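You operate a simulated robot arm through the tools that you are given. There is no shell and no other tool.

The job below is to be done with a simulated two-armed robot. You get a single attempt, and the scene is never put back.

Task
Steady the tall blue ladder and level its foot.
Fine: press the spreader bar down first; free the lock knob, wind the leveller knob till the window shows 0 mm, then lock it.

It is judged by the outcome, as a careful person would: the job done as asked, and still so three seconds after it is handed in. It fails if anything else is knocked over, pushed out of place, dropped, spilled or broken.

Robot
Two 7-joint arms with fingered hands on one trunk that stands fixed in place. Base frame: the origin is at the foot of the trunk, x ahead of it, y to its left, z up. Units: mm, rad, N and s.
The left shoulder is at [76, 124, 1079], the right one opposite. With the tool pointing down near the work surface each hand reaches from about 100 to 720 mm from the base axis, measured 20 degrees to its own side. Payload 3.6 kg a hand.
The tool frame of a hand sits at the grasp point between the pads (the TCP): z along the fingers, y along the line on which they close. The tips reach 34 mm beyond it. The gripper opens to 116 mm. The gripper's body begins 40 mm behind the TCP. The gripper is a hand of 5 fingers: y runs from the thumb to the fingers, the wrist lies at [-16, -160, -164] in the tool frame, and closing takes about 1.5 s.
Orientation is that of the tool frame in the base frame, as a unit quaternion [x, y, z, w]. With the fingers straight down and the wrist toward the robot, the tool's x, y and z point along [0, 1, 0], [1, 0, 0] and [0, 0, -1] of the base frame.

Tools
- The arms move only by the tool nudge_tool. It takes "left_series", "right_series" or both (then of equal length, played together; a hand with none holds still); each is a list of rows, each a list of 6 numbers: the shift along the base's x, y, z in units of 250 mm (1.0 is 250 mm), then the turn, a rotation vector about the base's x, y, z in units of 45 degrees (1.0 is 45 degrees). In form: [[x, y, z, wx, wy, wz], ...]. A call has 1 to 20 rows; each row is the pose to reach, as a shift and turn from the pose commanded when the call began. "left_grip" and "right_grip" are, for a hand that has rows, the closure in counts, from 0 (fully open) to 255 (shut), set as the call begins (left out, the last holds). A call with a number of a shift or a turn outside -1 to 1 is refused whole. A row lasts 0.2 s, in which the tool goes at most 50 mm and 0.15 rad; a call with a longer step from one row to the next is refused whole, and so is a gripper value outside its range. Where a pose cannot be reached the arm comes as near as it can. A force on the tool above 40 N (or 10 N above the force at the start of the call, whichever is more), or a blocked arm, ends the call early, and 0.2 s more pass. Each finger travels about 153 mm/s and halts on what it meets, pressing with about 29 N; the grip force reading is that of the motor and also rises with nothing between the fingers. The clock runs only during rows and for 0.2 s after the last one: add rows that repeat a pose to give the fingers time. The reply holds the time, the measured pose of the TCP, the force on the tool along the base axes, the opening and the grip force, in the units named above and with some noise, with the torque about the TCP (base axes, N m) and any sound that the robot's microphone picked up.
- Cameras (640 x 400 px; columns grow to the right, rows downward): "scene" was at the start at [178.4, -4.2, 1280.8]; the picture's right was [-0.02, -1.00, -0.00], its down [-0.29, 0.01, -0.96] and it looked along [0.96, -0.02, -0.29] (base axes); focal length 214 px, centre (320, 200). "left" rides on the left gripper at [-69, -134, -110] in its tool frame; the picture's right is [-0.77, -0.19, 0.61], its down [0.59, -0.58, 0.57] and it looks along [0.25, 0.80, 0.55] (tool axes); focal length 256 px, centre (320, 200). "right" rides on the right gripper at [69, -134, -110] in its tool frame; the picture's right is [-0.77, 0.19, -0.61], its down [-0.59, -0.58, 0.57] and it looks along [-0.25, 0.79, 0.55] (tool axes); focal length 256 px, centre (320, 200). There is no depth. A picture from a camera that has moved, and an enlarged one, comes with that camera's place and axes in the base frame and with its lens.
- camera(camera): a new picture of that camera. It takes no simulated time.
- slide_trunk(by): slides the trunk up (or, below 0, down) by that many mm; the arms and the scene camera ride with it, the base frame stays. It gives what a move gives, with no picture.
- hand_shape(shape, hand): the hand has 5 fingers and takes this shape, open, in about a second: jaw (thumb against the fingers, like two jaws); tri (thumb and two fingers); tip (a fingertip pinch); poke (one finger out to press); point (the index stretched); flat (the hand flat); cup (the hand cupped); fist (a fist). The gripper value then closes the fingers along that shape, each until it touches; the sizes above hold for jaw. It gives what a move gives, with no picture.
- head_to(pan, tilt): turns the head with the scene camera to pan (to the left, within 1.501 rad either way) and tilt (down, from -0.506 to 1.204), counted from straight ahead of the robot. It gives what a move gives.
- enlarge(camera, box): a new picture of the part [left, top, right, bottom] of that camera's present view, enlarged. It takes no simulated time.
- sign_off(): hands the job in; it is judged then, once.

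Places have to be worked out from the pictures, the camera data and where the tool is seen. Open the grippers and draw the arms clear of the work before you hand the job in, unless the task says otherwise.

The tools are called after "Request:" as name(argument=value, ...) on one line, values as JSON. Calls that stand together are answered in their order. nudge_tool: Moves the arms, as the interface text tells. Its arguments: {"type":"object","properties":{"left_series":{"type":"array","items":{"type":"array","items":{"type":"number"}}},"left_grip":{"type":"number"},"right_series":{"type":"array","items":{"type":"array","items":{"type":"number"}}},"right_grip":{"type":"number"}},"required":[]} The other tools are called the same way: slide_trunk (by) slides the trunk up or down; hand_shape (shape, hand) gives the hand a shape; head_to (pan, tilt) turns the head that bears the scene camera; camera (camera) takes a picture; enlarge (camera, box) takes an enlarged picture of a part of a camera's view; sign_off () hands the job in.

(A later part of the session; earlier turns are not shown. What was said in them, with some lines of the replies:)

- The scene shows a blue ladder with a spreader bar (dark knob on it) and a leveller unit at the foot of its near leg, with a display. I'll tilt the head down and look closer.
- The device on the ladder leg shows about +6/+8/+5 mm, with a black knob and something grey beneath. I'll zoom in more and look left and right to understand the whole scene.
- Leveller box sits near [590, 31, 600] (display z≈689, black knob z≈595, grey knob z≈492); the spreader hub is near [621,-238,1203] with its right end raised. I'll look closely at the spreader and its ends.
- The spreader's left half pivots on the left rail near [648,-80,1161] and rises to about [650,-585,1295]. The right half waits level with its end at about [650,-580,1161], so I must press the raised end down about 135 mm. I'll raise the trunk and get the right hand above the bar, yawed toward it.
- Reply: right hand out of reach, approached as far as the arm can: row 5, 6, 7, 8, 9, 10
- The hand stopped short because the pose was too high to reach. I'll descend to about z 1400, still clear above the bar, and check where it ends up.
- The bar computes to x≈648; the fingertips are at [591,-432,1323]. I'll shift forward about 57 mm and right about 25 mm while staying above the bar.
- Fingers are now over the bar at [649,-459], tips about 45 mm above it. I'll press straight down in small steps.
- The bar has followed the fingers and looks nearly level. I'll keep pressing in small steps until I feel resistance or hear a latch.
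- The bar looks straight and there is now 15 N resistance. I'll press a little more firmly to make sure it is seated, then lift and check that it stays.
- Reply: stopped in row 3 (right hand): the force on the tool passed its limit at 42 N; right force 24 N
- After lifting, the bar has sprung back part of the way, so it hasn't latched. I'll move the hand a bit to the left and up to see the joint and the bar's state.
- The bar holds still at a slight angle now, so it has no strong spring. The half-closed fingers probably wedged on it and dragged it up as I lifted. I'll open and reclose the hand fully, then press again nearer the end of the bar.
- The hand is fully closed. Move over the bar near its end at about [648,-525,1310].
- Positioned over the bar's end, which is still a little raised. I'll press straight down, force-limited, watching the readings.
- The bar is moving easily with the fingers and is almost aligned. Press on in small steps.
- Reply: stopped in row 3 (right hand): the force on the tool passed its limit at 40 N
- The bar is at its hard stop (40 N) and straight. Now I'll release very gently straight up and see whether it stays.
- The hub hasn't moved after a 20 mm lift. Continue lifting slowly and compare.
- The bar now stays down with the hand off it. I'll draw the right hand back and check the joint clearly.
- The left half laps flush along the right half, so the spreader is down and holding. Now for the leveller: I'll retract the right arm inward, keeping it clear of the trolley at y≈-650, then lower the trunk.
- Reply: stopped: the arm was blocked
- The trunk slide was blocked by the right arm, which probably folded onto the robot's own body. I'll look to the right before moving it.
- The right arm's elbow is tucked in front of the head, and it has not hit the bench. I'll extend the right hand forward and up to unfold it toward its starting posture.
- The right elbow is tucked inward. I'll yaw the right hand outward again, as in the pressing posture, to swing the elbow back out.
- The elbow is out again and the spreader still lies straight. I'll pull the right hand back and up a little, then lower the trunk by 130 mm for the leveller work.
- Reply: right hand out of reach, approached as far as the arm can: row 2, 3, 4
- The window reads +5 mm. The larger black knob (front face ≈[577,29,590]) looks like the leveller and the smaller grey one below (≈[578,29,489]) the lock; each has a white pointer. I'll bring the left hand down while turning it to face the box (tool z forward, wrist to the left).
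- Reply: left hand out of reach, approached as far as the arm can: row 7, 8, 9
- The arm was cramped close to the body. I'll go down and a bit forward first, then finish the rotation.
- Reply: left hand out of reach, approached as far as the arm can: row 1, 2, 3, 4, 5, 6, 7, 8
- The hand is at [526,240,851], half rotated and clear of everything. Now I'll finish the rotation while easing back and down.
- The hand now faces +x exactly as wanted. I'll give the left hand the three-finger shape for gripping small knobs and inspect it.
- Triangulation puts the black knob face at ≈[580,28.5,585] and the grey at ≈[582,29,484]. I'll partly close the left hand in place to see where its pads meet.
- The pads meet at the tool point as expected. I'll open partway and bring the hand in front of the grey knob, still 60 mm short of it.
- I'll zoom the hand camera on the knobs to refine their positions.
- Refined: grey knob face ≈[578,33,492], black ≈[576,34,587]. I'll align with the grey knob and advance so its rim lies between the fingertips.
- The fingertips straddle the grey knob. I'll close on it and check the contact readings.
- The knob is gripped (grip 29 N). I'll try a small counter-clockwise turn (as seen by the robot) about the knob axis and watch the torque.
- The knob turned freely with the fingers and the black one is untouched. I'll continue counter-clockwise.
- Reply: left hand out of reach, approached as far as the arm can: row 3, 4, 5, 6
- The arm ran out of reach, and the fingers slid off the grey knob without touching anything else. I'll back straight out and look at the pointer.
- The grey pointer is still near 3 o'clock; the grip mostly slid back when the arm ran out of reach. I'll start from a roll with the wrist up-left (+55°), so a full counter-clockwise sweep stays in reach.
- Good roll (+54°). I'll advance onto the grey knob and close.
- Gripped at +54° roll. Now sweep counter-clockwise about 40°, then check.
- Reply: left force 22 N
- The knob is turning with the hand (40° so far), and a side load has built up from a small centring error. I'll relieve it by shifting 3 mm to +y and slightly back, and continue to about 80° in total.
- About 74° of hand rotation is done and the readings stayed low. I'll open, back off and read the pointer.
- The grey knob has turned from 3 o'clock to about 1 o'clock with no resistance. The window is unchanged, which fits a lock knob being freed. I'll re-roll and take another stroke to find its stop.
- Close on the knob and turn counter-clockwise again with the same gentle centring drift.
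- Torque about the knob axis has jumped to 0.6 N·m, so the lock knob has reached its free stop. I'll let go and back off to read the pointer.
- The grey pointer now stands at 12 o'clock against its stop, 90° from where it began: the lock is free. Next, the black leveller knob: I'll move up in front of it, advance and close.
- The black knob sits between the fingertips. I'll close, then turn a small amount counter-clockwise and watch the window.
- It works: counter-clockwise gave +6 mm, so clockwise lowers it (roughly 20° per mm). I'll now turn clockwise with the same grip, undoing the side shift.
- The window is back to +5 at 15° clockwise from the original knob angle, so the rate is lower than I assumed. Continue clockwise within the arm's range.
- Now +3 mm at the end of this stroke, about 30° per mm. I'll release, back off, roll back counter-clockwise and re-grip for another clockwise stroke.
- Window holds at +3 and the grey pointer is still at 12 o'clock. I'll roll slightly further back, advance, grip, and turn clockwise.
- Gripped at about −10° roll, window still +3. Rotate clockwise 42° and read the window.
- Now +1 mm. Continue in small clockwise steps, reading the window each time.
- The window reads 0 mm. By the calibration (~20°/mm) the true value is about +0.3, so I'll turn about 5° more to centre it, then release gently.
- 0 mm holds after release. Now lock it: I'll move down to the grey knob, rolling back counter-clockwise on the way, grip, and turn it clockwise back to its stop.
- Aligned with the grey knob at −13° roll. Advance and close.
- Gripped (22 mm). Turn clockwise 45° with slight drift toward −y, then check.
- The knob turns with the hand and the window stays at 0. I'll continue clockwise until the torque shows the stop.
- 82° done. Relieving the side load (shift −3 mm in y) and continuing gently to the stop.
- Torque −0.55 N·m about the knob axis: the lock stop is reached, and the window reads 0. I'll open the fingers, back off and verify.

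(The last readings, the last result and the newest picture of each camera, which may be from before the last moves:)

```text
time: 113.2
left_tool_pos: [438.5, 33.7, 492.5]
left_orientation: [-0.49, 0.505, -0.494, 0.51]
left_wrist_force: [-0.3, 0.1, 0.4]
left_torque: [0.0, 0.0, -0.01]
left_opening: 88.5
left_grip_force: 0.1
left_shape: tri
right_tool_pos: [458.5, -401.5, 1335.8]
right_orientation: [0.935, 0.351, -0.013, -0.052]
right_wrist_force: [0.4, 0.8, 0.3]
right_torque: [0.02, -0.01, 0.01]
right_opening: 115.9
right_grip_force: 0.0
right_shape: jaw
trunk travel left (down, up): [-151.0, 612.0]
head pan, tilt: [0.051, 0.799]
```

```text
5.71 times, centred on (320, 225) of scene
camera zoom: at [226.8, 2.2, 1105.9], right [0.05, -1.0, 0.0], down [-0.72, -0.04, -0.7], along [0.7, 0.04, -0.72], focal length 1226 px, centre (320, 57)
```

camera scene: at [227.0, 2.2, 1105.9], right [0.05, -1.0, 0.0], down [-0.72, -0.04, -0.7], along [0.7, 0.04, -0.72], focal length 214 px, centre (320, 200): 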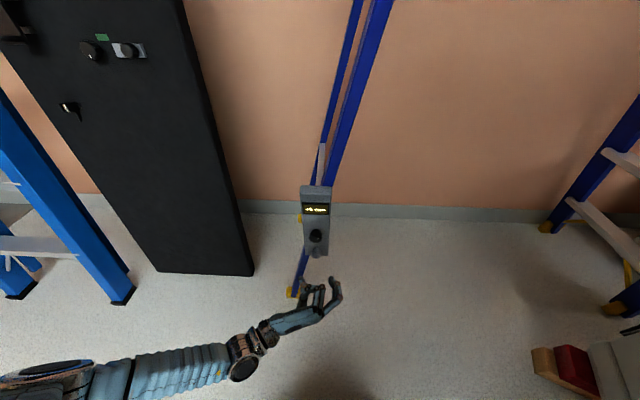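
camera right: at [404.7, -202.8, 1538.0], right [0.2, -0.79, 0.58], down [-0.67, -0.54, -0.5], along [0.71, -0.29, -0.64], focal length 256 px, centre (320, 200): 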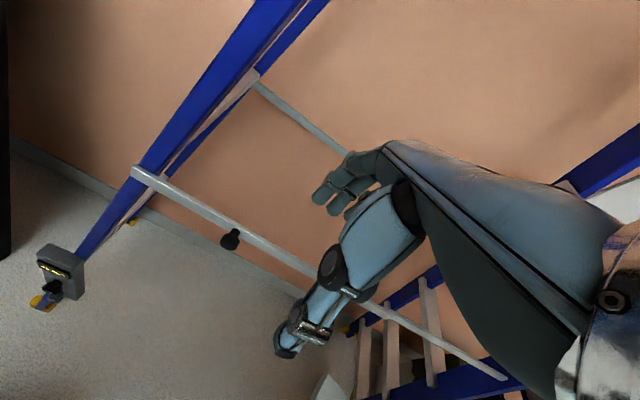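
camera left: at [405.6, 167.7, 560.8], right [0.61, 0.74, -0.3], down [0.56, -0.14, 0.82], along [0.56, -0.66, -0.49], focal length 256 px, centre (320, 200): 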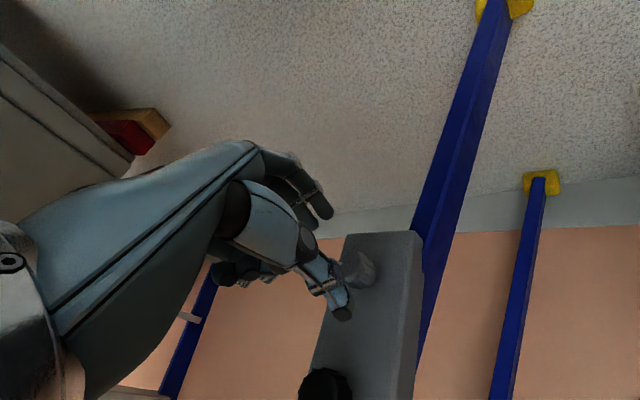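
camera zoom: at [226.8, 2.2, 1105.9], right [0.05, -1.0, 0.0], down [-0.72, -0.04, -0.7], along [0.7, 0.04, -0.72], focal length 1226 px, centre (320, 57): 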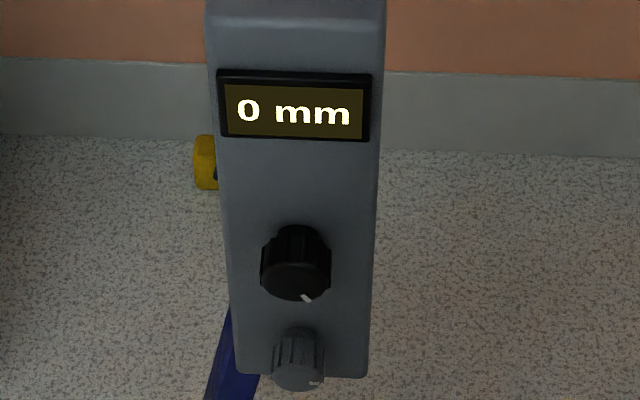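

The grey pointer is back at its original 3 o'clock and the window shows 0 mm: locked. Now I'll check that the spreader is still down and see where the arms are.

Request:
head_to(pan=-0.5, tilt=0.1)

Request:
camera(camera="scene")

Request:
camera(camera="right")

Request:
enlarge(camera="right", box=[0, 100, 340, 300])

```text
time: 114.2
left_tool_pos: [440.6, 32.2, 492.2]
left_orientation: [-0.49, 0.505, -0.495, 0.51]
left_wrist_force: [1.0, -0.3, -0.5]
left_torque: [0.03, -0.02, 0.03]
left_opening: 88.3
left_grip_force: 0.0
left_shape: tri
right_tool_pos: [458.8, -401.5, 1336.4]
right_orientation: [0.935, 0.351, -0.014, -0.055]
right_wrist_force: [0.6, -0.5, -0.4]
right_torque: [0.0, 0.04, 0.01]
right_opening: 116.1
right_grip_force: 0.0
right_shape: jaw
trunk travel left (down, up): [-151.0, 612.0]
head pan, tilt: [-0.499, 0.099]
```

```text
taken
camera scene: at [227.3, -46.0, 1168.8], right [-0.48, -0.88, 0.0], down [-0.09, 0.05, -0.99], along [0.87, -0.48, -0.1], focal length 214 px, centre (320, 200)
```

scene: 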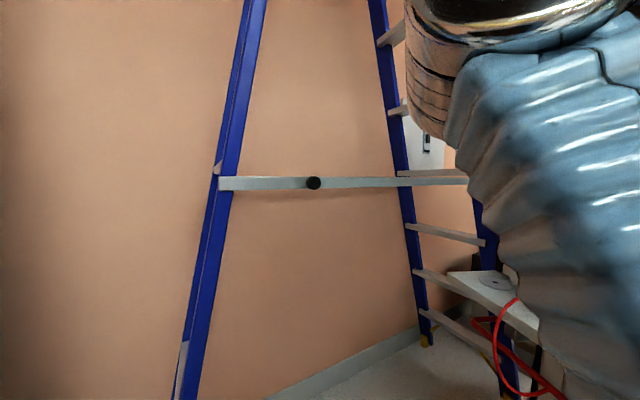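

```text
taken
camera right: at [430.7, -266.2, 1460.5], right [-0.42, -0.7, 0.58], down [-0.86, 0.1, -0.5], along [0.3, -0.71, -0.64], focal length 256 px, centre (320, 200)
```

right: 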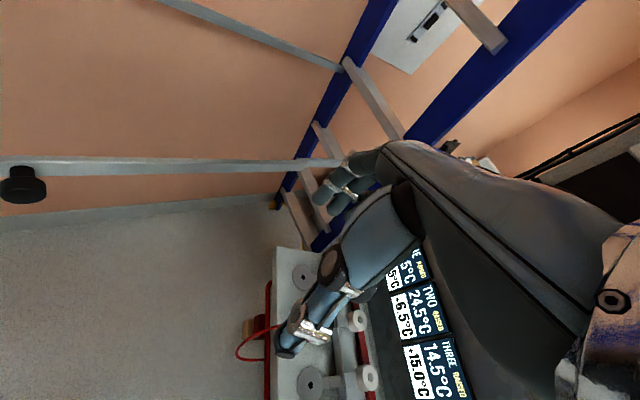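

```text
1.88 times, centred on (170, 200) of right
camera zoom: at [430.7, -266.2, 1460.5], right [-0.42, -0.7, 0.58], down [-0.86, 0.1, -0.5], along [0.3, -0.71, -0.64], focal length 482 px, centre (602, 200)
```

zoom: 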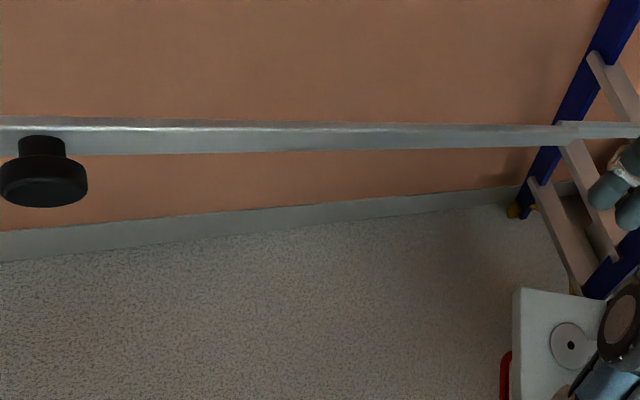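

The spreader lies straight and level across both halves. I'll draw the left hand farther from the leveller with its fingers open, then take a last look.

Request:
nudge_tool(left_series=[[-0.05, 0.1, 0.02, 0, 0, 0], [-0.1, 0.22, 0.04, 0, 0, 0], [-0.12, 0.34, 0.06, -0.1, 0, 0], [-0.14, 0.46, 0.08, -0.2, 0, 0], [-0.14, 0.58, 0.1, -0.3, 0, 0], [-0.14, 0.6, 0.1, -0.3, 0, 0]], left_grip=0)

Request:
head_to(pan=-0.05, tilt=0.6)

Request:
camera(camera="scene")

Request:
enlarge(camera="scene", box=[250, 200, 350, 310])

```text
time: 115.6
left_tool_pos: [402.8, 180.5, 519.7]
left_orientation: [0.545, -0.445, 0.551, -0.448]
left_wrist_force: [0.2, -1.1, -1.3]
left_torque: [0.01, -0.03, 0.01]
left_opening: 115.7
left_grip_force: 0.1
left_shape: tri
right_tool_pos: [458.2, -402.0, 1336.8]
right_orientation: [0.935, 0.351, -0.014, -0.055]
right_wrist_force: [0.1, 0.2, 0.0]
right_torque: [0.01, -0.01, 0.0]
right_opening: 115.7
right_grip_force: 0.1
right_shape: jaw
trunk travel left (down, up): [-151.0, 612.0]
head pan, tilt: [-0.499, 0.099]
```

```text
time: 116.5
left_tool_pos: [403.8, 180.2, 520.2]
left_orientation: [0.546, -0.444, 0.551, -0.448]
left_wrist_force: [-0.1, 0.6, 0.3]
left_torque: [-0.04, -0.01, 0.01]
left_opening: 116.0
left_grip_force: 0.0
left_shape: tri
right_tool_pos: [458.0, -402.0, 1336.1]
right_orientation: [0.935, 0.351, -0.014, -0.054]
right_wrist_force: [-0.2, -0.9, -0.4]
right_torque: [0.01, -0.01, 0.01]
right_opening: 115.8
right_grip_force: 0.0
right_shape: jaw
trunk travel left (down, up): [-151.0, 612.0]
head pan, tilt: [-0.051, 0.6]
```

```text
taken
camera scene: at [234.7, -6.4, 1122.8], right [-0.05, -1.0, 0.0], down [-0.56, 0.03, -0.83], along [0.82, -0.04, -0.56], focal length 214 px, centre (320, 200)
```

scene: 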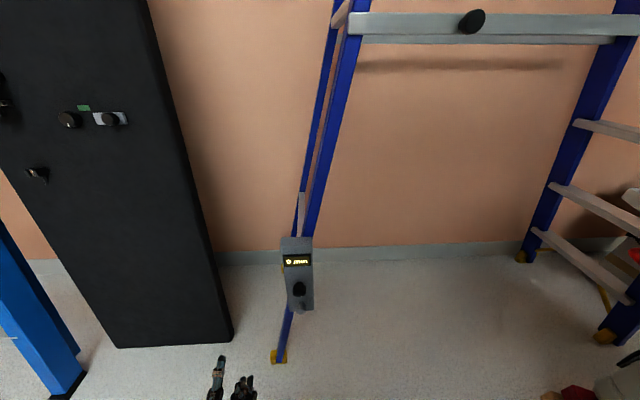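

```text
3.64 times, centred on (300, 255) of scene
camera zoom: at [234.7, -6.4, 1122.8], right [-0.05, -1.0, 0.0], down [-0.56, 0.03, -0.83], along [0.82, -0.04, -0.56], focal length 780 px, centre (393, 0)
```

zoom: 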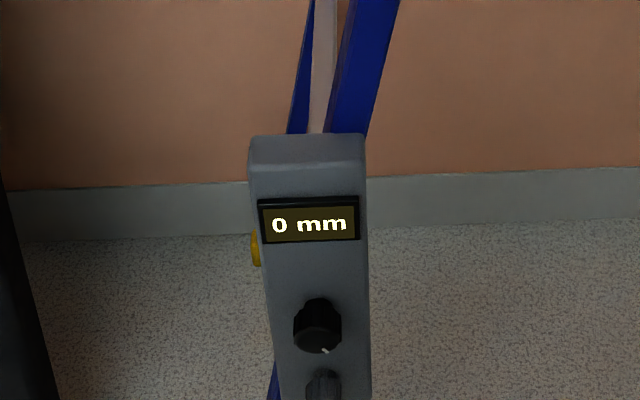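

The spreader is level, the window reads 0 mm, the lock knob is back at its locked stop, and both hands are open and clear. Handing in.

Request:
sign_off()

```text
The job is handed in.
```

I pressed the ladder's spreader bar down flat, wound the leveller to 0 mm and locked it again. I then handed the job in.

- **Spreader bar:** The first press didn't hold: the half-closed fingers seem to have dragged the bar back up as I lifted. I pressed it again near its end until it met a hard stop. It was still straight and in line with the other half when I last looked.
- **Lock knob:** I took the lower grey knob to be the lock. I turned it about 90° counter-clockwise to its stop to free it, and back clockwise to the stop afterwards. Its pointer is where it started.
- **Leveller knob:** The black knob took the window from +5 mm to 0 mm. The reading stayed at 0 after I let go and after locking.

While I was lowering the trunk, the right arm was blocked once, apparently against the robot itself. I saw no contact with the bench or anything else, and nothing was knocked or moved. Both hands were open and clear of the work at hand-in.
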